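You operate a simulated robot arm through the tools that you are given. There is no shell and no other tool. Be economical: measure what you need, move in short steps, check, and stop when the job is done.

The job below is to be done with a simulated robot arm. You get a single attempt, and the scene is never put back.

## Task
Put things in order on the top of the dining table. At the end: the yellow honey jar is on the yellow small plate; the green scoop from the top of the dining table stands where the white egg stood; the orange soup tub stands where the yellow honey jar stood; the white egg from the top of the dining table stands where the orange soup tub stood; whatever was shut is shut again. Leave all else as you found it, and nothing knocked over. Set down upright: honey jar.

It is judged by the outcome, as a careful person would: the job done as asked, and still so three seconds after it is handed in. It fails if anything else is knocked over, pushed out of place, dropped, spilled or broken.

## Robot
A 6-joint arm with a two-finger parallel gripper, fixed in place. Base frame: the origin is at the foot of the arm, x ahead of it, y to its left, z up; the work surface is at about z = 0. Readings come in m, degrees, newtons and seconds.
With the tool pointing down near the work surface it reaches from about 0.12 to 0.5 m from the base axis. Its first joint turns from -72.0 to 72.0 degrees. Payload 0.65 kg.
The TCP is the grasp point between the finger pads, 0.025 m short of the fingertips. In the tool frame z runs along the fingers and y along their closing line. Largest opening 0.076 m; finger width 0.018, thickness 0.01; the body of the gripper, 0.036 by 0.078 m, starts 0.045 m behind the TCP.
Orientation is that of the tool frame in the base frame, as a unit quaternion [x, y, z, w]. With the fingers straight down and closing along the base's y, the tool's x points along the base's -x, its y along +y and its z along -z.

## Interface
- The arm moves only by the tool servo_tool. Its argument "rows" is a list of rows, each a list of 3 entries, a list of its own where there are three numbers: the shift along the tool's x, y, z in units of 40 mm (1.0 is 40 mm), then the turn, a rotation vector about the tool's x, y, z in units of 5 degrees (1.0 is 5 degrees), then the gripper command, from -1 (fully open) to 1 (shut), values between in proportion. In form: [[[tx, ty, tz], [wx, wy, wz], jaw], ...]. A call has 1 to 20 rows; each row shifts and turns the commanded pose from where the row before left it, along the tool's axes as they then stand. A call with a number of a shift or a turn outside -1 to 1 is refused whole. Rows are played at 5 a second. More than 0.05 m and 8.6 degrees between two rows, or a gripper value outside its range, and nothing of the call is played. A pose out of reach is approached as far as the arm can. The call stops where the force on the tool passes 40 N (or 10 N more than at its start, if that is more) or the arm is blocked; 0.2 s more then pass. The fingers move at their own pace (about 0.108 m/s each) and stop on an object; they squeeze with about 25 N. The grip force told is the motor's: it shows also when the fingers shut on nothing. Time passes only in rows, and 0.2 s behind the last, so rows that do not move let the fingers close. The reply holds the time, the measured pose of the TCP, the force on the tool along the base axes, the opening and the grip force, in the units named above and with some noise, with the torque about the TCP (base axes, N m) and any sound that the robot's microphone picked up.
- Cameras (640 x 400 px; columns grow to the right, rows downward): "scene" is fixed at [0.04, 0.2665, 0.393]; the picture's right is [-0.89, -0.46, 0.00], its down [-0.31, 0.60, -0.74] and it looks along [0.34, -0.66, -0.67] (base axes); focal length 214 px, centre (320, 200). "wrist" rides on the gripper at [0.058, 0.011, -0.081] in the tool frame; the picture's right is [-0.18, 0.98, 0.00], its down [-0.75, -0.14, -0.64] and it looks along [-0.63, -0.12, 0.77] (tool axes); focal length 243 px, centre (320, 200). There is no depth. A picture from a camera that has moved, and an enlarged one, comes with that camera's place and axes in the base frame and with its lens.
- get_image(camera): a new picture of that camera. No time passes.
- zoom(camera, box): a new picture of the part [left, top, right, bottom] of that camera's present view, enlarged. No time passes.
- hand_in(): hands the job in; it is judged then, once.

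Go step by step. Nothing tells you positions but the pictures and the camera data: compare them with the known pose of the tool, close in by small moves and look again before you grip or let go. The budget is 120 turns and 76 pictures, counting those below and the enlarged ones. Unless the task says otherwise, let go and move clear before handing in, and close with one line.

The tools are called after ">>>" as name(argument=value, ...) on one line, values as JSON. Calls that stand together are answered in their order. servo_tool: Moves the arm, as the interface text tells. Its arguments: {"type":"object","properties":{"rows":{"type":"array"}},"required":["rows"]} The other tools are called the same way: get_image (camera) takes a picture; zoom (camera, box) takes an enlarged picture of a part of a camera's view; hand_in () hands the job in.

At the start:

```text
time_s: 0.0
ee_pos: [0.2983, -0.0736, 0.2911]
tcp_rot: [0.0, 1.0, 0.0, 0.0]
wrist_force: [0.3, -0.3, 0.5]
ft_torque: [0.04, -0.01, 0.02]
width: 0.0761
grip_force: 0.0
```

scene: 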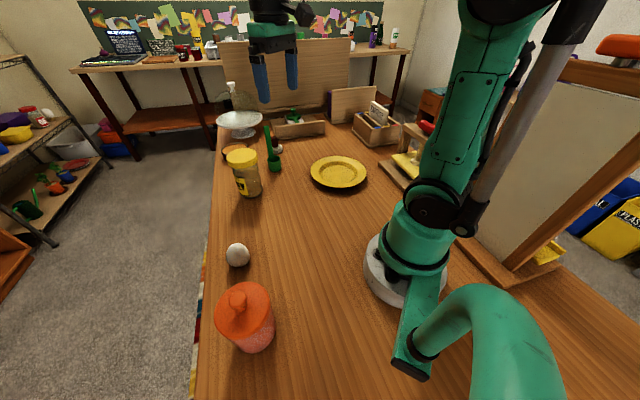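
wrist: 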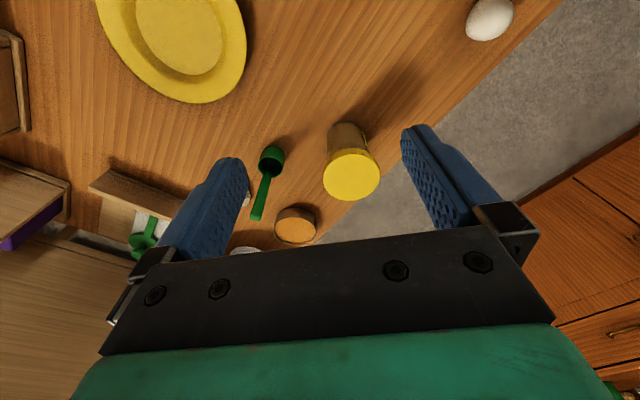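

The jar, egg, tub, scoop and plate are all in view, with no place to clear first: the order will be jar, tub, egg, scoop. I'll enlarge some details first.

>>> zoom(camera="scene", box=[200, 80, 400, 205])

>>> zoom(camera="scene", box=[180, 230, 340, 370])

>>> zoom(camera="wrist", box=[200, 100, 420, 260])

```text
3.20 times, centred on (300, 142) of scene
camera zoom: at [0.04, 0.2665, 0.393], right [-0.89, -0.46, 0.0], down [-0.31, 0.6, -0.74], along [0.34, -0.66, -0.67], focal length 686 px, centre (384, 384)
```

zoom: 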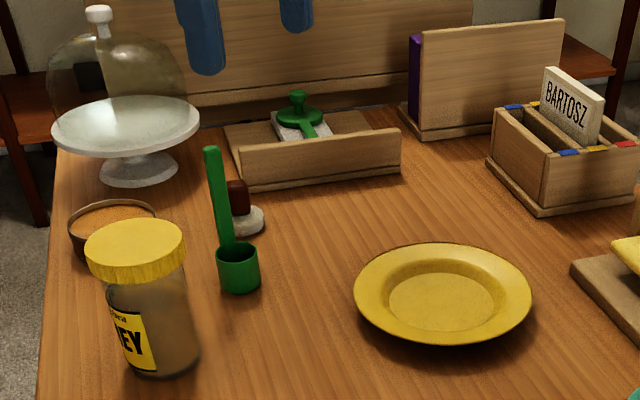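

```text
2.86 times, centred on (260, 300) of scene
camera zoom: at [0.04, 0.2665, 0.393], right [-0.89, -0.46, 0.0], down [-0.31, 0.6, -0.74], along [0.34, -0.66, -0.67], focal length 613 px, centre (491, -86)
```

zoom: 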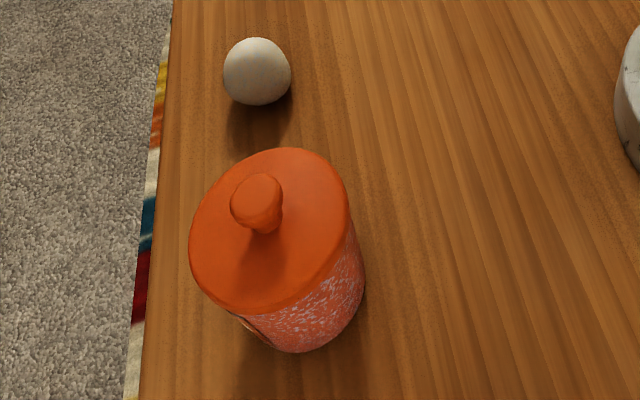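

```text
2.50 times, centred on (310, 180) of wrist
camera zoom: at [0.2395, -0.0622, 0.3733], right [0.18, 0.98, 0.0], down [0.75, -0.14, 0.64], along [0.63, -0.12, -0.77], focal length 606 px, centre (345, 250)
```

zoom: 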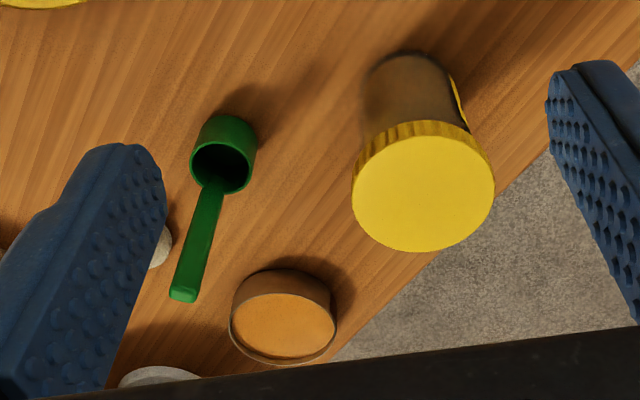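

The scoop stands on its cup with the handle up. The jar lid is about as wide as the gripper opens, so I'll grip the jar body from the side with the tool tilted. First I tilt the tool in free air.

>>> servo_tool(rows=[[[0, 0, 0], [0, 0, 0.76], -1], [[0, 0, 0], [0, 0, 0.76], -1], [[0, 0, 0], [0, -1, 0], -1], [[0, 0, 0], [0, -1, 0], -1], [[0, 0, 0], [0, -1, 0], -1], [[0, 0, 0], [0, -1, 0], -1], [[0, 0, 0], [0, -1, 0], -1], [[0, 0, 0], [0, -1, 0], -1], [[0, 0, 0], [0, -1, 0], -1], [[0, 0, 0], [0, -1, 0], -1], [[0, 0, 0], [0, -1, 0], -1], [[0, 0, 0], [0, -1, 0], -1], [[0, 0, 0], [0, -1, 0], -1], [[0, 0, 0], [0, -1, 0], -1], [[0, 0, 0], [0, 0, 0], -1]])

```text
time_s: 3.2
ee_pos: [0.2981, -0.0733, 0.2937]
tcp_rot: [0.056, 0.864, -0.033, 0.499]
wrist_force: [-0.6, 0.3, 0.1]
ft_torque: [0.01, -0.02, 0.0]
width: 0.0761
grip_force: 0.1
```

The tilt went as planned. Now I move to a pose 10 cm short of the jar, along the approach line.

>>> servo_tool(rows=[[[0.63, 0.135, 0.517], [0, 0, 0], -1], [[0.63, 0.135, 0.517], [0, 0, 0], -1], [[0.63, 0.135, 0.517], [0, 0, 0], -1], [[0.63, 0.135, 0.517], [0, 0, 0], -1], [[0.63, 0.135, 0.517], [0, 0, 0], -1], [[0.63, 0.135, 0.517], [0, 0, 0], -1], [[0, 0, 0], [0, 0, 0], -1]])

>>> get_image(camera="wrist")

>>> get_image(camera="scene")

```text
time_s: 4.8
ee_pos: [0.3402, -0.0472, 0.1183]
tcp_rot: [0.057, 0.865, -0.033, 0.498]
wrist_force: [-0.4, 0.2, 0.3]
ft_torque: [-0.04, -0.02, -0.02]
width: 0.0758
grip_force: 0.1
out of reach, approached as far as the arm can: row 6
```

```text
70 pictures are left
camera wrist: at [0.2425, -0.0222, 0.1086], right [0.22, 0.96, 0.16], down [-0.2, -0.12, 0.97], along [0.96, -0.25, 0.16], focal length 243 px, centre (320, 200)
```

wrist: 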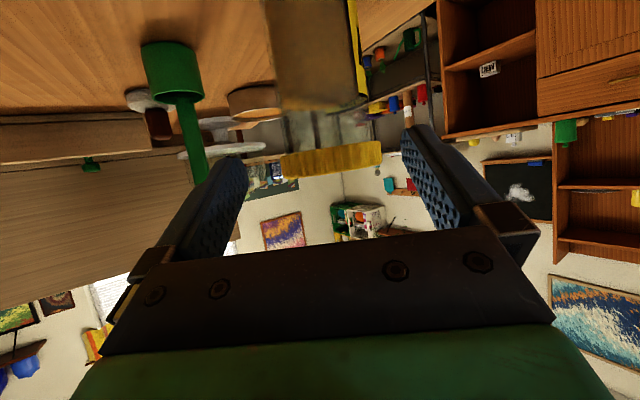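

```text
69 pictures are left
```

scene: 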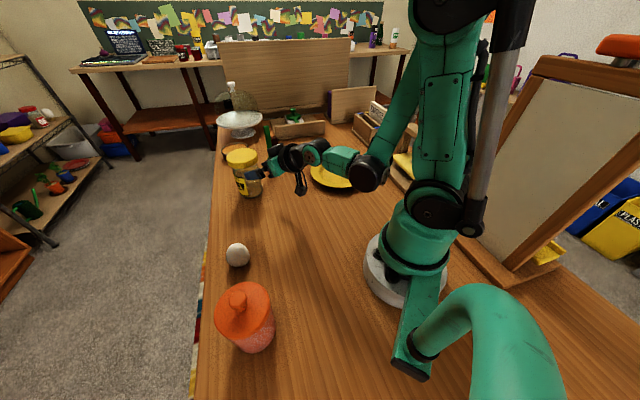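

The arm folds to its limit close in, so I'll use a slightly smaller tilt (50°) and go lower, still in front of the jar.

>>> servo_tool(rows=[[[0, 0, 0], [0, 1, 0], -1], [[0, 0, 0], [0, 1, 0], -1], [[0.25, 0, 0.26], [0, 0, 0], -1], [[0.25, 0, 0.26], [0, 0, 0], -1], [[0.25, 0, 0.26], [0, 0, 0], -1], [[0, 0, 0], [0, 0, 0], -1]])

>>> get_image(camera="wrist")

>>> zoom(camera="scene", box=[210, 110, 370, 210])

```text
time_s: 6.2
ee_pos: [0.3495, -0.0483, 0.086]
tcp_rot: [0.06, 0.905, -0.029, 0.421]
wrist_force: [-0.2, -0.3, -0.2]
ft_torque: [-0.02, -0.01, -0.02]
width: 0.0758
grip_force: 0.0
out of reach, approached as far as the arm can: row 5
```

```text
68 pictures are left
camera wrist: at [0.2519, -0.0233, 0.0931], right [0.25, 0.96, 0.14], down [-0.03, -0.14, 0.99], along [0.97, -0.25, -0.01], focal length 243 px, centre (320, 200)
```

wrist: 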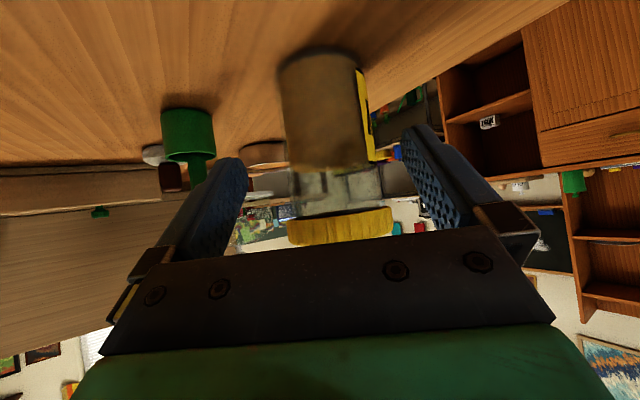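

```text
4.00 times, centred on (290, 160) of scene
camera zoom: at [0.04, 0.2665, 0.393], right [-0.89, -0.46, 0.0], down [-0.31, 0.6, -0.74], along [0.34, -0.66, -0.67], focal length 858 px, centre (440, 360)
```

zoom: 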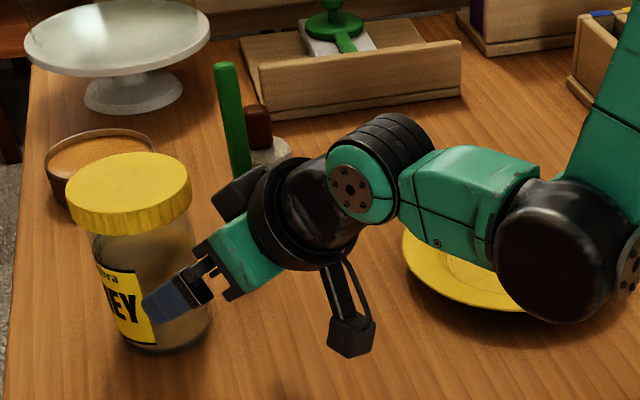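

The jar is centred between the fingers and the fingertips are below the lid. I slide in around the body.

>>> servo_tool(rows=[[[-0.085, 0, 0.45], [0, 0, 0], -1], [[-0.085, 0, 0.45], [0, 0, 0], -1], [[-0.085, 0, 0.45], [0, 0, 0], -1], [[-0.085, 0, 0.45], [0, 0, 0], -1], [[0, 0, 0], [0, 0, 0], -1]])

>>> get_image(camera="wrist")

>>> zoom(camera="scene", box=[210, 110, 370, 210])

```text
time_s: 7.4
ee_pos: [0.414, -0.0565, 0.0511]
tcp_rot: [0.06, 0.904, -0.028, 0.422]
wrist_force: [-0.1, 0.7, -1.0]
ft_torque: [0.0, -0.05, 0.0]
width: 0.0758
grip_force: 0.0
```

```text
66 pictures are left
camera wrist: at [0.3161, -0.031, 0.0582], right [0.25, 0.96, 0.14], down [-0.03, -0.14, 0.99], along [0.97, -0.25, -0.01], focal length 243 px, centre (320, 200)
```

wrist: 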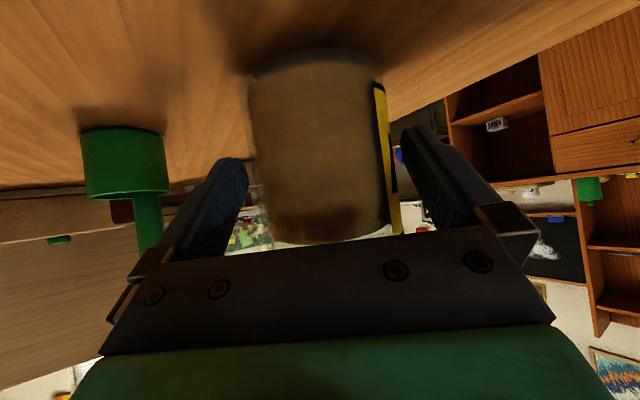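

```text
4.00 times, centred on (290, 160) of scene
camera zoom: at [0.04, 0.2665, 0.393], right [-0.89, -0.46, 0.0], down [-0.31, 0.6, -0.74], along [0.34, -0.66, -0.67], focal length 858 px, centre (440, 360)
```

zoom: 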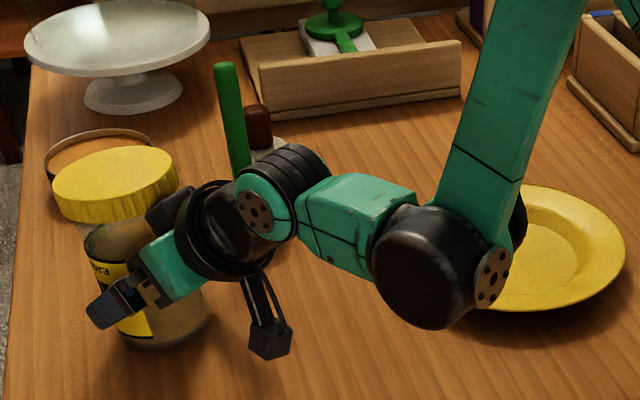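

The lid seems to be nudged by the gripper body, so the jar is leaning slightly. I back off a little and look.

>>> servo_tool(rows=[[[0, 0, -0.2], [0, 0, 0], -1], [[0, 0, -0.2], [0, 0, 0], -1], [[0, 0, 0], [0, 0, 0], -1]])

>>> zoom(camera="scene", box=[210, 110, 370, 210])

>>> get_image(camera="wrist")

```text
time_s: 8.2
ee_pos: [0.4012, -0.0537, 0.0621]
tcp_rot: [0.06, 0.905, -0.027, 0.421]
wrist_force: [-0.1, -1.0, 1.2]
ft_torque: [0.0, -0.01, 0.02]
width: 0.076
grip_force: 0.0
```

```text
4.00 times, centred on (290, 160) of scene
camera zoom: at [0.04, 0.2665, 0.393], right [-0.89, -0.46, 0.0], down [-0.31, 0.6, -0.74], along [0.34, -0.66, -0.67], focal length 858 px, centre (440, 360)
```

zoom: 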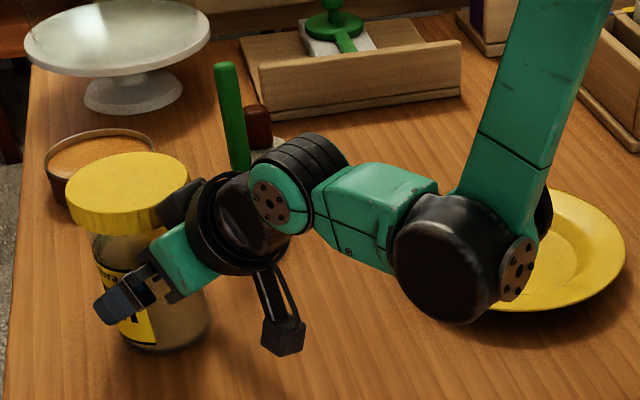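

```text
63 pictures are left
camera wrist: at [0.3033, -0.0284, 0.0686], right [0.25, 0.96, 0.14], down [-0.03, -0.14, 0.99], along [0.97, -0.25, -0.01], focal length 243 px, centre (320, 200)
```

wrist: 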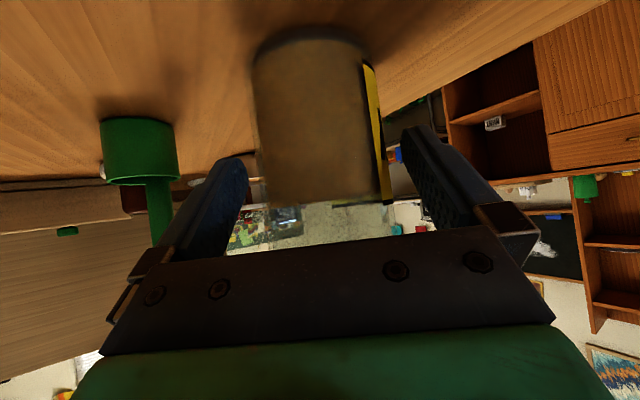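

The jar stands upright again. I tilt 10° more and go lower so that the gripper body clears the lid.

>>> servo_tool(rows=[[[0, 0, 0], [0, -1, 0], -1], [[0, 0, 0], [0, -1, 0], -1], [[0.2, 0, 0], [0, 0, 0], -1], [[0, 0, 0.23], [0, 0, 0], -1], [[0, 0, 0.23], [0, 0, 0], -1], [[0, 0, 0], [0, 0, 0], -1]])

>>> zoom(camera="scene", box=[210, 110, 370, 210])

```text
time_s: 9.6
ee_pos: [0.4294, -0.0586, 0.0709]
tcp_rot: [0.057, 0.864, -0.033, 0.499]
wrist_force: [-2.7, -0.9, 2.7]
ft_torque: [0.0, -0.04, 0.0]
width: 0.076
grip_force: 0.0
out of reach, approached as far as the arm can: row 1, 2, 3
```

```text
4.00 times, centred on (290, 160) of scene
camera zoom: at [0.04, 0.2665, 0.393], right [-0.89, -0.46, 0.0], down [-0.31, 0.6, -0.74], along [0.34, -0.66, -0.67], focal length 858 px, centre (440, 360)
```

zoom: 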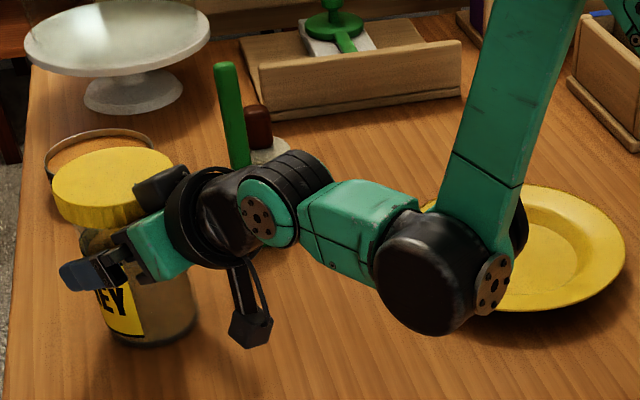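

The tilt limit held the tool too high and it pushed the jar a little. I back straight off along the fingers, go to 45° tilt, and will come in lower.

>>> servo_tool(rows=[[[0, 0, -0.6], [0, 0, 0], -1], [[0, 0, -0.7], [0, 0, 0], -1], [[0, 0, -0.7], [0, 0, 0], -1], [[0, 0, 0], [0, 1, 0], -1], [[0, 0, 0], [0, 1, 0], -1], [[0, 0, 0], [0, 1, 0], -1], [[0, 0, 0], [0, 0, 0], -1]])

>>> zoom(camera="scene", box=[210, 110, 370, 210])

>>> get_image(camera="wrist")

```text
time_s: 11.2
ee_pos: [0.3601, -0.0494, 0.1111]
tcp_rot: [0.06, 0.922, -0.024, 0.381]
wrist_force: [-0.2, -0.4, 0.0]
ft_torque: [-0.02, -0.03, 0.0]
width: 0.0763
grip_force: 0.1
```

```text
4.00 times, centred on (290, 160) of scene
camera zoom: at [0.04, 0.2665, 0.393], right [-0.89, -0.46, 0.0], down [-0.31, 0.6, -0.74], along [0.34, -0.66, -0.67], focal length 858 px, centre (440, 360)
```

zoom: 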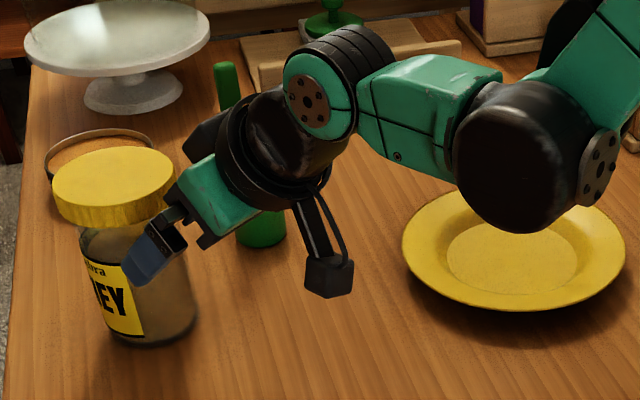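

```text
60 pictures are left
camera wrist: at [0.2638, -0.0256, 0.1262], right [0.26, 0.96, 0.13], down [0.06, -0.15, 0.99], along [0.96, -0.25, -0.1], focal length 243 px, centre (320, 200)
```

wrist: 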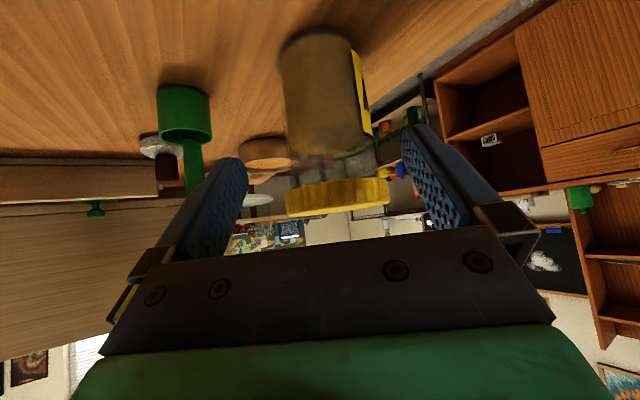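

The jar slid about 1 cm outward and still stands. Now I go down in front of it at 45° tilt.

>>> servo_tool(rows=[[[0.31, 0.015, 0.406], [0, 0, 0], -1], [[0.31, 0.015, 0.406], [0, 0, 0], -1], [[0.31, 0.015, 0.406], [0, 0, 0], -1], [[0, 0, 0], [0, 0, 0], -1]])

```text
time_s: 12.2
ee_pos: [0.3749, -0.0518, 0.0548]
tcp_rot: [0.061, 0.922, -0.025, 0.381]
wrist_force: [-0.3, -0.3, 0.4]
ft_torque: [0.0, 0.01, 0.03]
width: 0.076
grip_force: 0.0
out of reach, approached as far as the arm can: row 3
```

Almost at the planned spot. Now I slide in low around the body.

>>> servo_tool(rows=[[[-0.208, 0.008, 0.419], [0, 0, 0], -1], [[-0.208, 0.008, 0.419], [0, 0, 0], -1], [[-0.208, 0.008, 0.419], [0, 0, 0], -1], [[0, 0, 0], [0, 0, 0], -1]])

>>> zoom(camera="scene", box=[210, 110, 370, 210])

>>> get_image(camera="wrist")

```text
time_s: 13.2
ee_pos: [0.4288, -0.0574, 0.0363]
tcp_rot: [0.061, 0.922, -0.025, 0.382]
wrist_force: [-1.3, 0.5, 0.3]
ft_torque: [0.02, -0.08, 0.0]
width: 0.0762
grip_force: 0.0
```

```text
4.00 times, centred on (290, 160) of scene
camera zoom: at [0.04, 0.2665, 0.393], right [-0.89, -0.46, 0.0], down [-0.31, 0.6, -0.74], along [0.34, -0.66, -0.67], focal length 858 px, centre (440, 360)
```

zoom: 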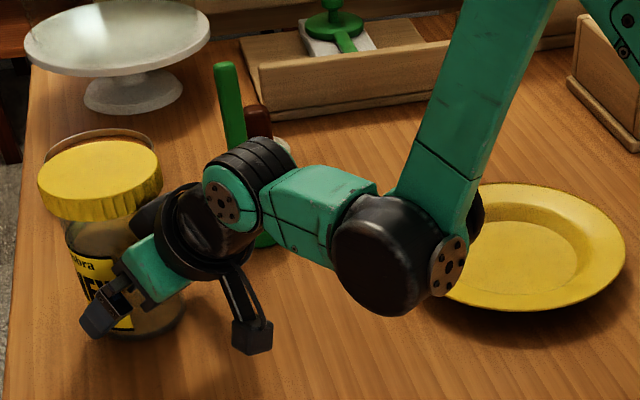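

```text
58 pictures are left
camera wrist: at [0.3318, -0.0333, 0.0524], right [0.26, 0.96, 0.13], down [0.06, -0.15, 0.99], along [0.96, -0.25, -0.09], focal length 243 px, centre (320, 200)
```

wrist: 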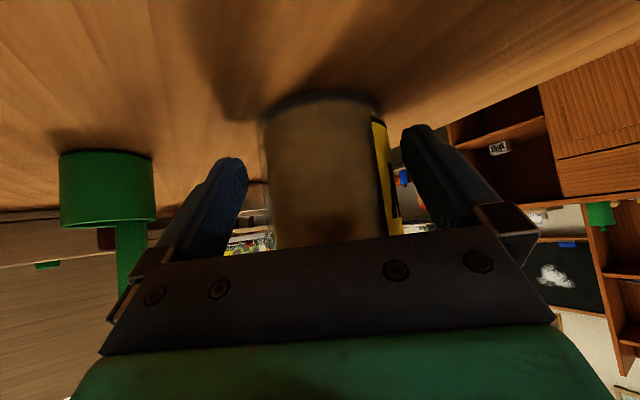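

The gripper front touches the jar body itself, so this depth is the limit, with the pads spanning the middle of the jar. I ease back a hair, raise slightly and close.

>>> servo_tool(rows=[[[-0.05, 0, -0.12], [0, 0, 0], -1], [[0, 0, 0], [0, 0, 0], 0], [[0, 0, 0], [0, 0, 0], 1], [[0, 0, 0], [0, 0, 0], 1], [[0, 0, 0], [0, 0, 0], 1]])

>>> get_image(camera="wrist")

>>> zoom(camera="scene", box=[210, 110, 370, 210])

```text
time_s: 14.4
ee_pos: [0.4246, -0.0568, 0.0406]
tcp_rot: [0.061, 0.922, -0.026, 0.382]
wrist_force: [0.1, 0.9, -0.8]
ft_torque: [0.0, 0.12, 0.03]
width: 0.0615
grip_force: 24.6
```

```text
57 pictures are left
camera wrist: at [0.3286, -0.0317, 0.0573], right [0.26, 0.96, 0.13], down [0.06, -0.15, 0.99], along [0.96, -0.25, -0.09], focal length 243 px, centre (320, 200)
```

wrist: 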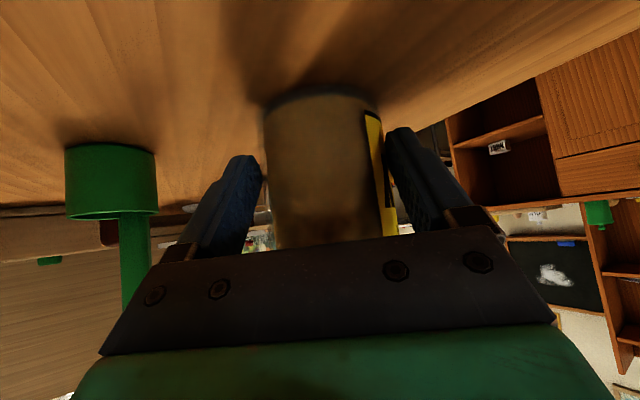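

```text
4.00 times, centred on (290, 160) of scene
camera zoom: at [0.04, 0.2665, 0.393], right [-0.89, -0.46, 0.0], down [-0.31, 0.6, -0.74], along [0.34, -0.66, -0.67], focal length 858 px, centre (440, 360)
```

zoom: 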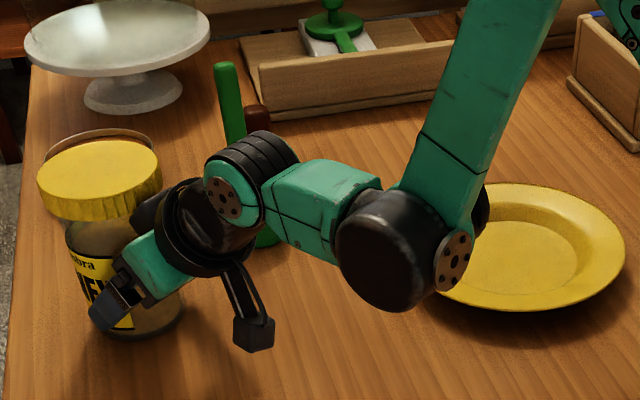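

The jar is gripped (61.5 mm). I lift gently and check that it stays upright.

>>> servo_tool(rows=[[[-0.17, 0, -0.18], [0, 0, 0], 1], [[-0.25, 0, -0.26], [0, 0, 0], 1], [[-0.3, 0, -0.3], [0, 0, 0], 1], [[-0.3, 0, -0.3], [0, 0, 0], 1], [[0, 0, 0], [0, 0, 0], 1]])

>>> get_image(camera="scene")

```text
time_s: 15.6
ee_pos: [0.4226, -0.0565, 0.1002]
tcp_rot: [0.061, 0.922, -0.025, 0.382]
wrist_force: [-0.6, -0.2, -0.7]
ft_torque: [-0.03, -0.03, -0.02]
width: 0.0
grip_force: 23.5
```

```text
55 pictures are left
```

scene: 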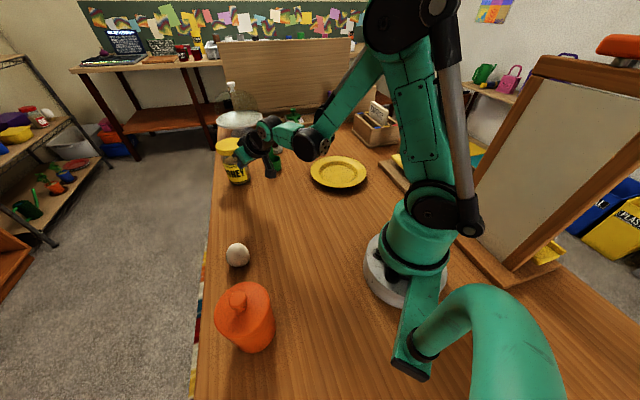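

The jar slipped out of the grip on lifting. I check that it still stands.

>>> zoom(camera="scene", box=[200, 100, 300, 200])

>>> get_image(camera="wrist")

```text
4.00 times, centred on (250, 150) of scene
camera zoom: at [0.04, 0.2665, 0.393], right [-0.89, -0.46, 0.0], down [-0.31, 0.6, -0.74], along [0.34, -0.66, -0.67], focal length 858 px, centre (600, 400)
```

zoom: 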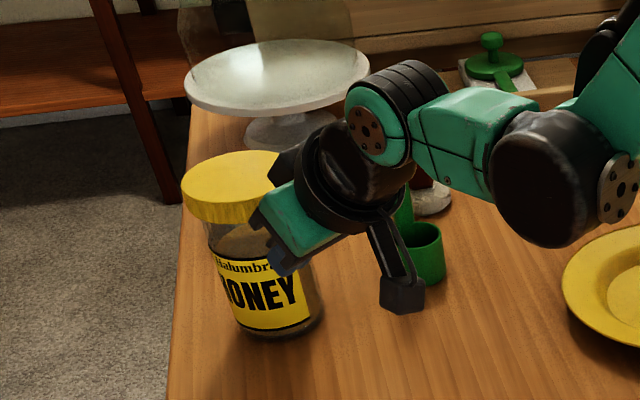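

```text
53 pictures are left
camera wrist: at [0.3261, -0.0319, 0.1152], right [0.26, 0.96, 0.13], down [0.06, -0.15, 0.99], along [0.96, -0.25, -0.09], focal length 243 px, centre (320, 200)
```

wrist: 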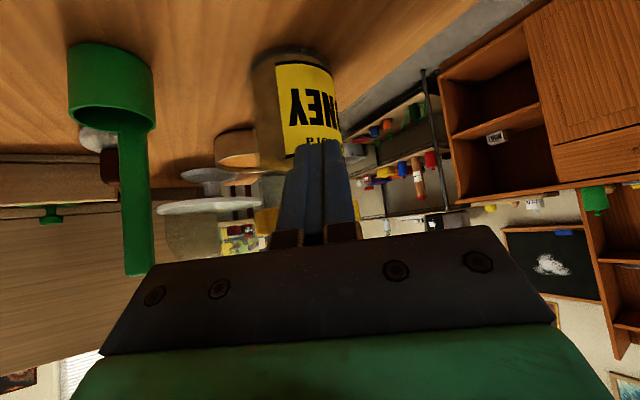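

The jar still stands, now farther out (about 0.50, -0.09). I back off and try the tool tilted sideways instead, since the arm may allow low tilted poses better that way.

>>> servo_tool(rows=[[[0, 0, -0.5], [0, 0, 0], 1], [[0, 0, -0.9], [0, 0, 0], 0], [[-0.6, 0, -0.6], [0, 0, 0], -1], [[-0.6, 0, -0.6], [0, 0, 0], -1], [[-0.6, 0, -0.6], [0, 0, 0], -1], [[0, 0, 0], [1, 0, 1], -1], [[0, 0, 0], [1, 0, 1], -1], [[0, 0, 0], [1, 0, 1], -1], [[0, 0, 0], [1, 0, 1], -1], [[0, 0, 0], [1, 0, 1], -1], [[0, 0, 0], [1, 0, 1], -1], [[0, 0, 0], [1, 0, 1], -1], [[0, 0, 0], [1, 0, 1], -1], [[0, 0, 0], [0, 0, 0], -1]])

>>> get_image(camera="scene")

>>> get_image(camera="wrist")

```text
time_s: 18.6
ee_pos: [0.3839, -0.0489, 0.2419]
tcp_rot: [0.492, 0.782, -0.204, 0.324]
wrist_force: [-0.3, -0.3, -0.6]
ft_torque: [-0.01, -0.01, -0.02]
width: 0.0759
grip_force: 0.0
```

```text
52 pictures are left
```

scene: 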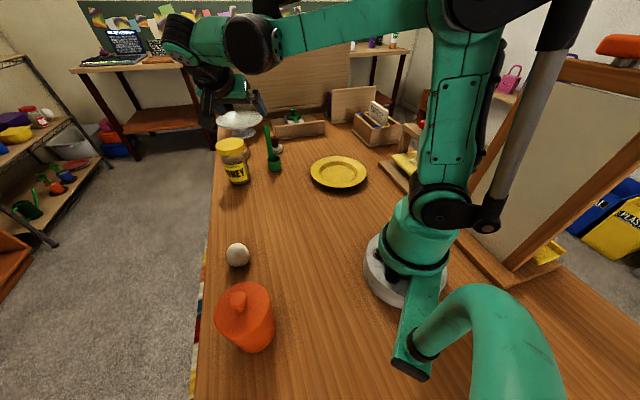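

```text
51 pictures are left
camera wrist: at [0.3512, 0.0447, 0.2578], right [0.94, 0.31, 0.13], down [-0.09, -0.13, 0.99], along [0.32, -0.94, -0.09], focal length 243 px, centre (320, 200)
```

wrist: 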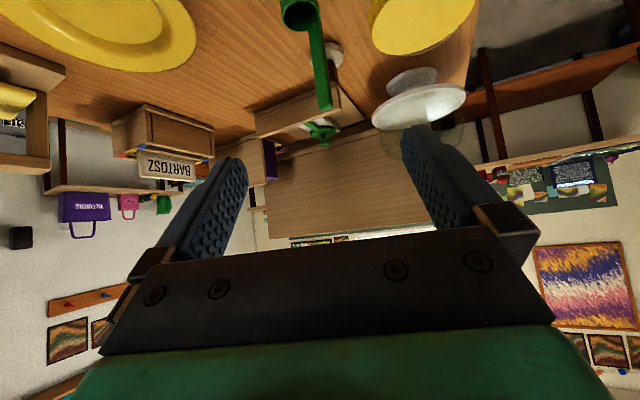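

Sideways tilt is reachable here. I measure the jar's present place more precisely.

>>> zoom(camera="scene", box=[190, 110, 290, 200])

```text
4.44 times, centred on (240, 155) of scene
camera zoom: at [0.04, 0.2665, 0.393], right [-0.89, -0.46, 0.0], down [-0.31, 0.6, -0.74], along [0.34, -0.66, -0.67], focal length 953 px, centre (676, 400)
```

zoom: 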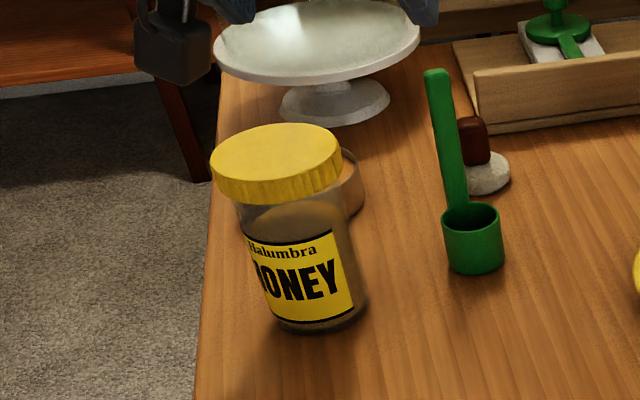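

Jar is at about (0.501, -0.093), upright. Before gripping again, I test that a 60° sideways tilt can reach down to plate height at the plate.

>>> servo_tool(rows=[[[0, 0, 0], [0, -1, 0], -1], [[0, 0, 0], [0, -1, 0], -1], [[0, 0, 0], [0, -1, 0], -1], [[0.098, -0.82, 0.596], [0, 0, 0], -1], [[0.098, -0.82, 0.596], [0, 0, 0], -1], [[0.098, -0.82, 0.596], [0, 0, 0], -1], [[0.098, -0.82, 0.596], [0, 0, 0], -1], [[0.098, -0.82, 0.596], [0, 0, 0], -1], [[0.098, -0.82, 0.596], [0, 0, 0], -1], [[0, 0, 0], [0.866, 0, 0.5], -1], [[0, 0, 0], [0.866, 0, 0.5], -1], [[0, 0, 0], [0.866, 0, 0.5], -1], [[0, 0, 0], [0.866, 0, 0.5], -1], [[0, 0, 0], [0.866, 0, 0.5], -1], [[0, 0, 0], [0.866, 0, 0.5], -1], [[0, 0, 0], [0.866, 0, 0.5], -1], [[0, 0, 0], [0, 0, 0], -1]])

>>> get_image(camera="scene")

```text
time_s: 22.2
ee_pos: [0.2562, -0.2351, 0.1504]
tcp_rot: [0.66, 0.56, -0.381, 0.324]
wrist_force: [0.0, 0.8, 0.9]
ft_torque: [0.02, 0.02, -0.01]
width: 0.0761
grip_force: 0.0
```

```text
49 pictures are left
```

scene: 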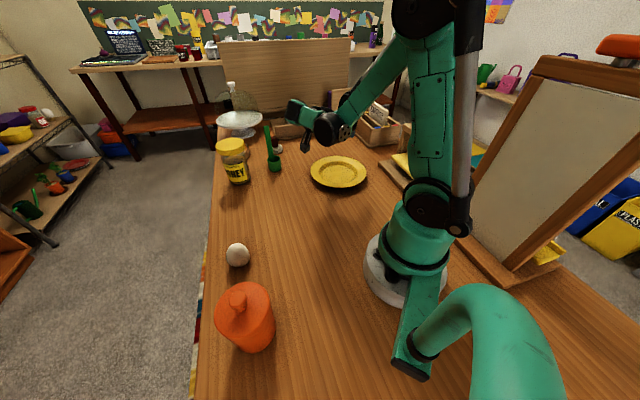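

Tool is above the plate. Now lower to test the reach there.

>>> servo_tool(rows=[[[0.65, 0, 0.375], [0, 0, 0], -1], [[0.65, 0, 0.375], [0, 0, 0], -1], [[0.65, 0, 0.375], [0, 0, 0], -1], [[0, 0, 0], [0, 0, 0], -1]])

>>> get_image(camera="scene")

>>> get_image(camera="wrist")

```text
time_s: 23.2
ee_pos: [0.2545, -0.2376, 0.0605]
tcp_rot: [0.661, 0.56, -0.381, 0.322]
wrist_force: [0.3, -0.2, -0.7]
ft_torque: [0.02, 0.01, 0.01]
width: 0.0761
grip_force: 0.0
```

```text
48 pictures are left
```

scene: 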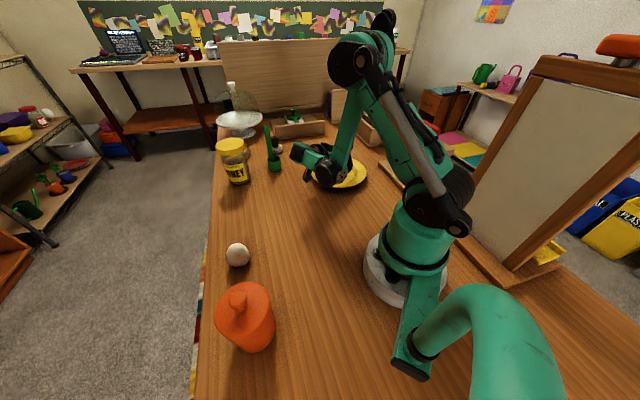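

```text
47 pictures are left
camera wrist: at [0.2809, -0.1406, 0.0502], right [0.96, -0.25, 0.16], down [-0.11, 0.2, 0.97], along [-0.27, -0.95, 0.16], focal length 243 px, centre (320, 200)
```

wrist: 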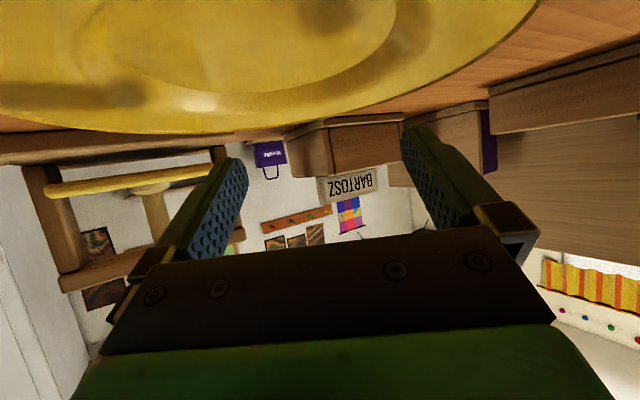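

A 60° sideways tilt works right down at the plate. I go back up and over to a pre-grasp pose left of the jar.

>>> servo_tool(rows=[[[-0.72, 0, -0.417], [0, 0, 0], -1], [[-0.72, 0, -0.417], [0, 0, 0], -1], [[-0.72, 0, -0.417], [0, 0, 0], -1], [[0, 0, 0], [-0.866, 0, -0.5], -1], [[0, 0, 0], [-0.866, 0, -0.5], -1], [[0, 0, 0], [-0.866, 0, -0.5], -1], [[0, 0, 0], [-0.866, 0, -0.5], -1], [[0, 0, 0], [-0.866, 0, -0.5], -1], [[0, 0, 0], [-0.866, 0, -0.5], -1], [[0, 0, 0], [-0.866, 0, -0.5], -1], [[0.171, 0.89, -0.297], [0, 0, 0], -1], [[0.171, 0.89, -0.297], [0, 0, 0], -1], [[0.171, 0.89, -0.297], [0, 0, 0], -1], [[0.171, 0.89, -0.297], [0, 0, 0], -1], [[0.171, 0.89, -0.297], [0, 0, 0], -1], [[0.171, 0.89, -0.297], [0, 0, 0], -1], [[0.171, 0.89, -0.297], [0, 0, 0], -1], [[0.171, 0.89, -0.297], [0, 0, 0], -1], [[0, 0, 0], [0, 0, 0], -1]])

>>> get_image(camera="wrist")

```text
time_s: 27.2
ee_pos: [0.4645, -0.0116, 0.1602]
tcp_rot: [0.46, 0.734, -0.265, 0.424]
wrist_force: [0.4, 0.4, -0.3]
ft_torque: [0.02, 0.03, 0.0]
width: 0.0763
grip_force: 0.3
```

```text
46 pictures are left
camera wrist: at [0.4302, 0.084, 0.1502], right [0.93, 0.34, 0.16], down [-0.21, 0.1, 0.97], along [0.32, -0.93, 0.16], focal length 243 px, centre (320, 200)
```

wrist: 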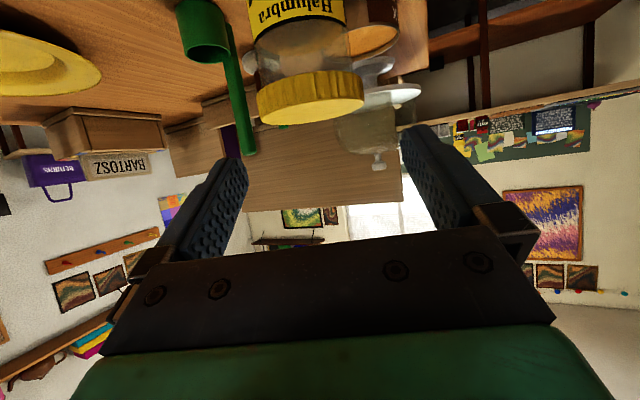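

The jar is nearly on the tool's line. I go down and then partly in.

>>> servo_tool(rows=[[[0.69, -0.045, 0.42], [0, 0, 0], -1], [[0.69, -0.045, 0.42], [0, 0, 0], -1], [[0, 0, 0.5], [0, 0, 0], -1], [[0, 0, 0.5], [0, 0, 0], -1], [[0, 0, 0.5], [0, 0, 0], -1], [[0, 0, 0], [0, 0, 0], -1]])

>>> get_image(camera="wrist")

>>> zoom(camera="scene", box=[190, 110, 290, 200])

```text
time_s: 28.6
ee_pos: [0.484, -0.0646, 0.0663]
tcp_rot: [0.46, 0.733, -0.266, 0.424]
wrist_force: [-0.7, 0.1, -0.3]
ft_torque: [-0.01, 0.04, 0.0]
width: 0.076
grip_force: 0.1
```

```text
45 pictures are left
camera wrist: at [0.4512, 0.0304, 0.0561], right [0.92, 0.34, 0.16], down [-0.21, 0.1, 0.97], along [0.32, -0.93, 0.16], focal length 243 px, centre (320, 200)
```

wrist: 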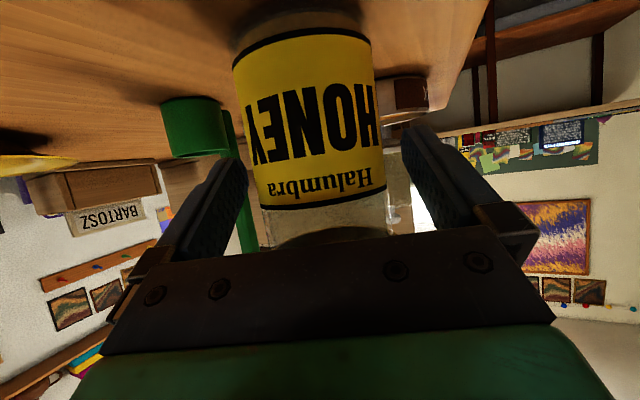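

```text
4.44 times, centred on (240, 155) of scene
camera zoom: at [0.04, 0.2665, 0.393], right [-0.89, -0.46, 0.0], down [-0.31, 0.6, -0.74], along [0.34, -0.66, -0.67], focal length 953 px, centre (676, 400)
```

zoom: 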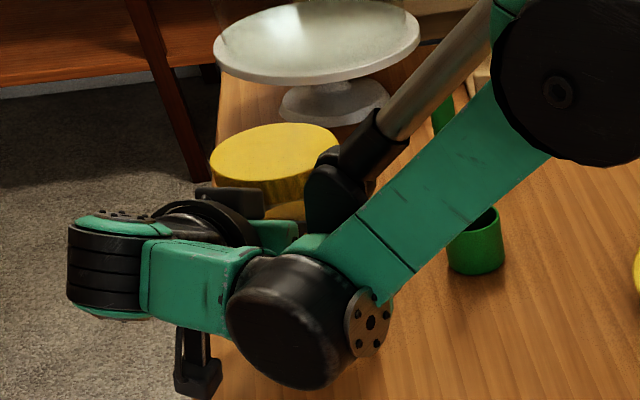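

>>> servo_tool(rows=[[[0.1, 0, 0.3], [0, 0, 0], -1], [[0, 0, 0.3], [0, 0, 0], -1], [[0, 0, 0], [0, 0, 0], -1]])

>>> get_image(camera="wrist")

>>> zoom(camera="scene", box=[190, 110, 290, 200])

```text
time_s: 29.4
ee_pos: [0.4935, -0.0801, 0.05]
tcp_rot: [0.46, 0.734, -0.265, 0.424]
wrist_force: [-1.1, 0.6, -0.7]
ft_torque: [-0.08, -0.03, -0.02]
width: 0.0759
grip_force: 0.0
```

```text
43 pictures are left
camera wrist: at [0.4596, 0.0142, 0.0396], right [0.92, 0.35, 0.16], down [-0.21, 0.1, 0.97], along [0.32, -0.93, 0.16], focal length 243 px, centre (320, 200)
```

wrist: 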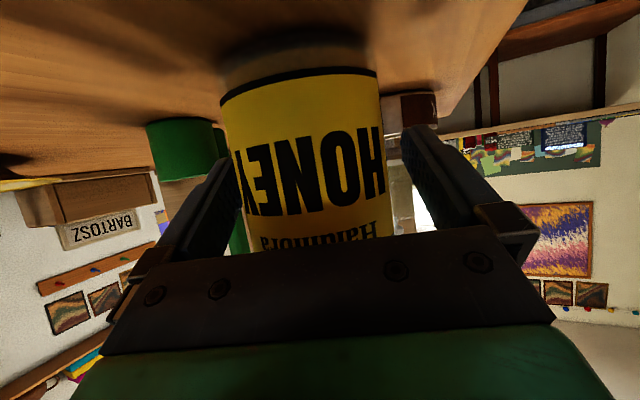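

```text
4.44 times, centred on (240, 155) of scene
camera zoom: at [0.04, 0.2665, 0.393], right [-0.89, -0.46, 0.0], down [-0.31, 0.6, -0.74], along [0.34, -0.66, -0.67], focal length 953 px, centre (676, 400)
```

zoom: 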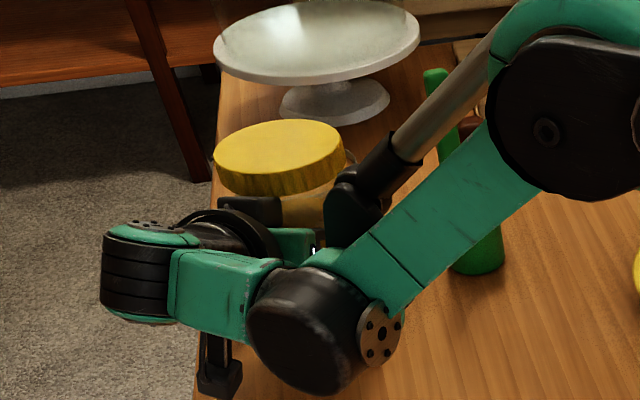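

Gripper is snug to the jar. I close and lift just a little to check.

>>> servo_tool(rows=[[[0, 0, 0], [0, 0, 0], 0], [[0, 0, 0], [0, 0, 0], 1], [[0, 0, 0], [0, 0, 0], 1], [[0, 0, 0], [0, 0, 0], 1]])

>>> get_image(camera="wrist")

```text
time_s: 30.4
ee_pos: [0.4935, -0.0806, 0.0505]
tcp_rot: [0.46, 0.734, -0.266, 0.423]
wrist_force: [0.1, 0.1, -0.5]
ft_torque: [-0.01, 0.02, -0.01]
width: 0.0633
grip_force: 24.9
```

```text
41 pictures are left
camera wrist: at [0.4595, 0.0143, 0.0397], right [0.93, 0.34, 0.16], down [-0.21, 0.1, 0.97], along [0.32, -0.93, 0.16], focal length 243 px, centre (320, 200)
```

wrist: 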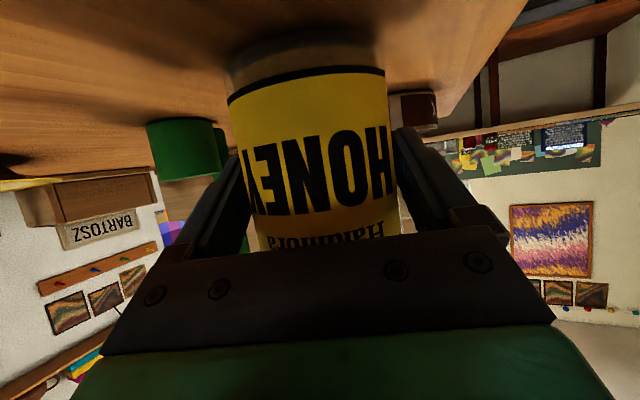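

Width 63.3 mm now, a fuller grip than before. Small test lift.

>>> servo_tool(rows=[[[-0.1, 0, -0.058], [0, 0, 0], 1], [[-0.1, 0, -0.058], [0, 0, 0], 1], [[-0.1, 0, -0.058], [0, 0, 0], 1], [[0, 0, 0], [0, 0, 0], 1], [[0, 0, 0], [0, 0, 0], 1]])

>>> get_image(camera="wrist")

```text
time_s: 31.6
ee_pos: [0.4925, -0.0802, 0.0645]
tcp_rot: [0.46, 0.734, -0.266, 0.424]
wrist_force: [-1.0, 0.7, -3.9]
ft_torque: [0.02, 0.04, 0.0]
width: 0.0635
grip_force: 24.7
```

```text
40 pictures are left
camera wrist: at [0.4586, 0.0144, 0.0539], right [0.93, 0.34, 0.16], down [-0.21, 0.1, 0.97], along [0.32, -0.93, 0.16], focal length 243 px, centre (320, 200)
```

wrist: 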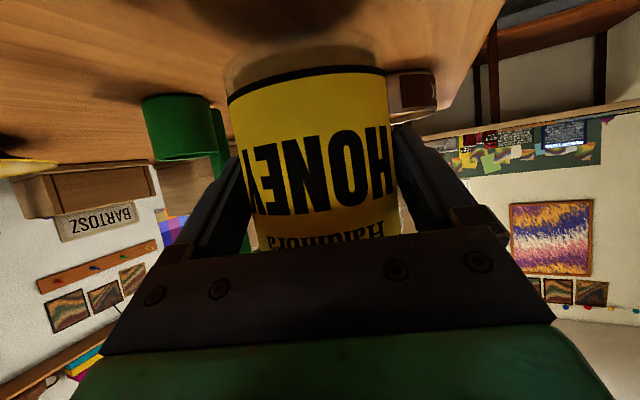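

The jar is held firmly. I raise it and carry it inward, clear of the scoop, then over toward the plate.

>>> servo_tool(rows=[[[-0.5, 0, -0.29], [0, 0, 0], 1], [[-0.72, 0, -0.417], [0, 0, 0], 1], [[-0.72, 0, -0.417], [0, 0, 0], 1], [[-0.22, 0, -0.127], [0, 0, 0], 1], [[0.3, 0.03, -0.53], [0, 0, 0], 1], [[0.3, 0.03, -0.53], [0, 0, 0], 1], [[0.3, 0.03, -0.53], [0, 0, 0], 1], [[-0.1, -0.6, 0.18], [0, 0, 0], 1], [[-0.16, -0.911, 0.276], [0, 0, 0], 1], [[-0.16, -0.911, 0.276], [0, 0, 0], 1], [[-0.16, -0.911, 0.276], [0, 0, 0], 1], [[-0.16, -0.911, 0.276], [0, 0, 0], 1], [[-0.16, -0.911, 0.276], [0, 0, 0], 1], [[-0.16, -0.911, 0.276], [0, 0, 0], 1], [[-0.16, -0.911, 0.276], [0, 0, 0], 1], [[-0.06, -0.31, 0.096], [0, 0, 0], 1], [[0, 0, 0], [0, 0, 0], 1]])

>>> get_image(camera="scene")

```text
time_s: 35.2
ee_pos: [0.2477, -0.2317, 0.1669]
tcp_rot: [0.461, 0.733, -0.266, 0.423]
wrist_force: [0.4, 0.2, -2.9]
ft_torque: [0.1, -0.01, -0.04]
width: 0.0633
grip_force: 25.1
```

```text
39 pictures are left
```

scene: 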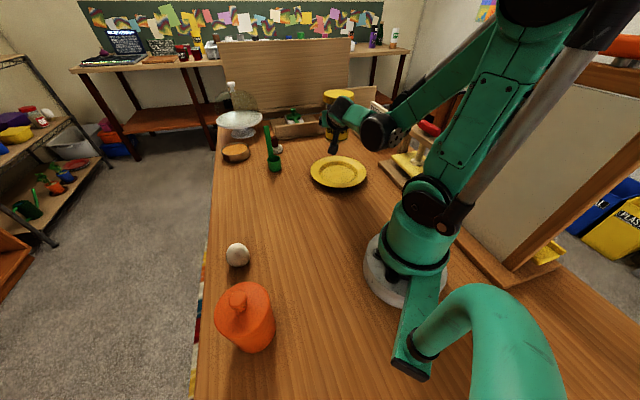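

The jar is upright over the plate area. I turn to the tested heading and lower part of the way.

>>> servo_tool(rows=[[[0, 0, 0], [0.866, 0, 0.5], 1], [[0, 0, 0], [0.866, 0, 0.5], 1], [[0, 0, 0], [0.866, 0, 0.5], 1], [[0, 0, 0], [0.866, 0, 0.5], 1], [[0, 0, 0], [0.866, 0, 0.5], 1], [[0, 0, 0], [0.866, 0, 0.5], 1], [[0, 0, 0], [0.866, 0, 0.5], 1], [[0.4, -0.13, 0.231], [0, 0, 0], 1], [[0.5, 0, 0.289], [0, 0, 0], 1], [[0.5, 0, 0.289], [0, 0, 0], 1], [[0.3, 0, 0.173], [0, 0, 0], 1], [[0, 0, 0], [0, 0, 0], 1]])

>>> zoom(camera="scene", box=[260, 80, 420, 200])

>>> get_image(camera="wrist")

```text
time_s: 37.8
ee_pos: [0.2424, -0.2308, 0.0836]
tcp_rot: [0.659, 0.561, -0.38, 0.324]
wrist_force: [-0.7, 0.4, -3.6]
ft_torque: [0.01, -0.03, -0.02]
width: 0.0634
grip_force: 25.3
```

```text
3.33 times, centred on (340, 140) of scene
camera zoom: at [0.04, 0.2665, 0.393], right [-0.89, -0.46, 0.0], down [-0.31, 0.6, -0.74], along [0.34, -0.66, -0.67], focal length 715 px, centre (253, 400)
```

zoom: 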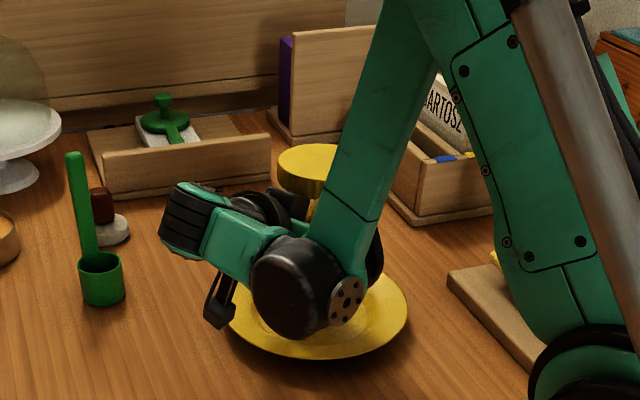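

```text
37 pictures are left
camera wrist: at [0.2682, -0.1333, 0.0735], right [0.96, -0.25, 0.16], down [-0.11, 0.2, 0.97], along [-0.27, -0.95, 0.16], focal length 243 px, centre (320, 200)
```

wrist: 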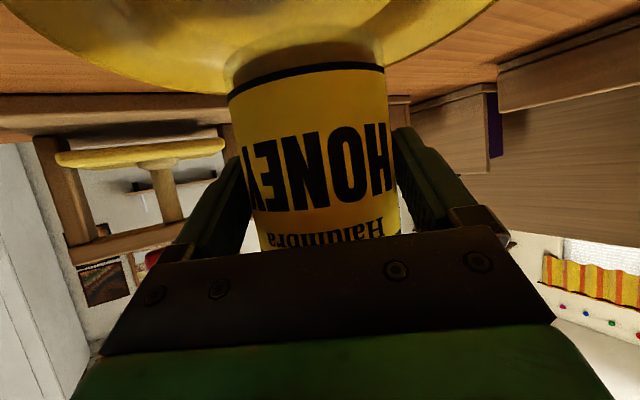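

Jar is centred over the plate well, its base about 3 cm up. I lower slowly.

>>> servo_tool(rows=[[[0.0866, 0, 0.05], [0, 0, 0], 1], [[0.0866, 0, 0.05], [0, 0, 0], 1], [[0.0866, 0, 0.05], [0, 0, 0], 1], [[0.0866, 0, 0.05], [0, 0, 0], 1], [[0.0433, 0, 0.025], [0, 0, 0], 1], [[0, 0, 0], [0, 0, 0], 1]])

```text
time_s: 39.2
ee_pos: [0.2443, -0.2307, 0.0729]
tcp_rot: [0.661, 0.561, -0.381, 0.322]
wrist_force: [0.8, -0.1, -3.6]
ft_torque: [0.04, 0.01, -0.01]
width: 0.0634
grip_force: 25.3
out of reach, approached as far as the arm can: row 4
```

The arm reached a fold limit here. I raise slightly and turn 15° more about the jar, which moves the wrist outward, then lower again.

>>> servo_tool(rows=[[[-0.2, 0, -0.115], [0, 0, 0], 1], [[0, 0, 0], [0.866, 0, 0.5], 1], [[0, 0, 0], [0.866, 0, 0.5], 1], [[0, 0, 0], [0.866, 0, 0.5], 1], [[0, 0.1, 0], [0, 0, 0], 1], [[0.13, 0, 0.075], [0, 0, 0], 1], [[0.13, 0, 0.075], [0, 0, 0], 1], [[0.0866, 0, 0.05], [0, 0, 0], 1], [[0, 0, 0], [0, 0, 0], 1]])

>>> get_image(camera="scene")

```text
time_s: 41.2
ee_pos: [0.2469, -0.2334, 0.0645]
tcp_rot: [0.727, 0.47, -0.42, 0.271]
wrist_force: [-0.6, 0.3, -4.3]
ft_torque: [0.06, -0.01, -0.01]
width: 0.0634
grip_force: 25.2
```

```text
36 pictures are left
```

scene: 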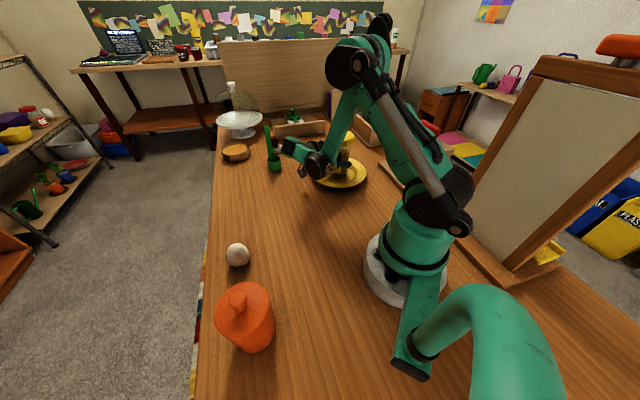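

>>> zoom(camera="scene", box=[240, 110, 380, 200])

>>> get_image(camera="wrist")

```text
4.44 times, centred on (310, 155) of scene
camera zoom: at [0.04, 0.2665, 0.393], right [-0.89, -0.46, 0.0], down [-0.31, 0.6, -0.74], along [0.34, -0.66, -0.67], focal length 953 px, centre (364, 400)
```

zoom: 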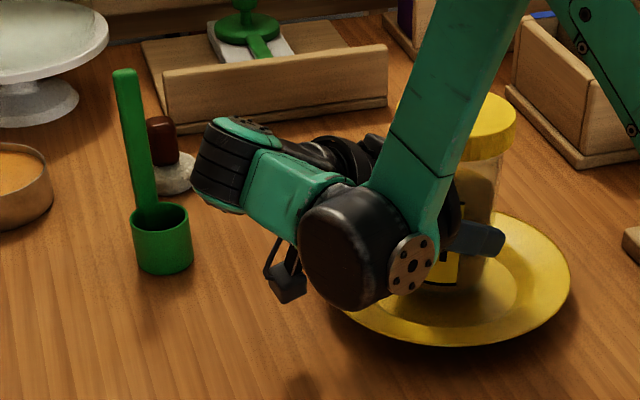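

```text
34 pictures are left
camera wrist: at [0.297, -0.1473, 0.0541], right [0.86, -0.49, 0.16], down [-0.05, 0.22, 0.97], along [-0.51, -0.84, 0.16], focal length 243 px, centre (320, 200)
```

wrist: 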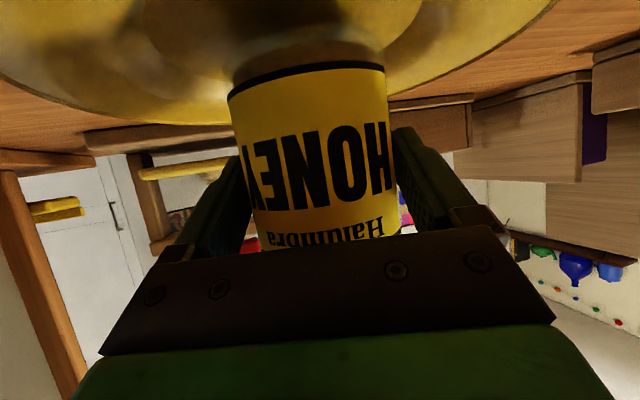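

The wrist link is clear of the scoop and the jar is just above the well. I lower in small steps until contact.

>>> servo_tool(rows=[[[0.0433, 0, 0.025], [0, 0, 0], 1], [[0.0433, 0, 0.025], [0, 0, 0], 1], [[0, 0, 0], [0, 0, 0], 1]])

```text
time_s: 42.0
ee_pos: [0.2471, -0.2322, 0.0612]
tcp_rot: [0.728, 0.47, -0.42, 0.271]
wrist_force: [-0.2, -0.1, -2.6]
ft_torque: [0.09, -0.01, -0.03]
width: 0.0632
grip_force: 25.1
```

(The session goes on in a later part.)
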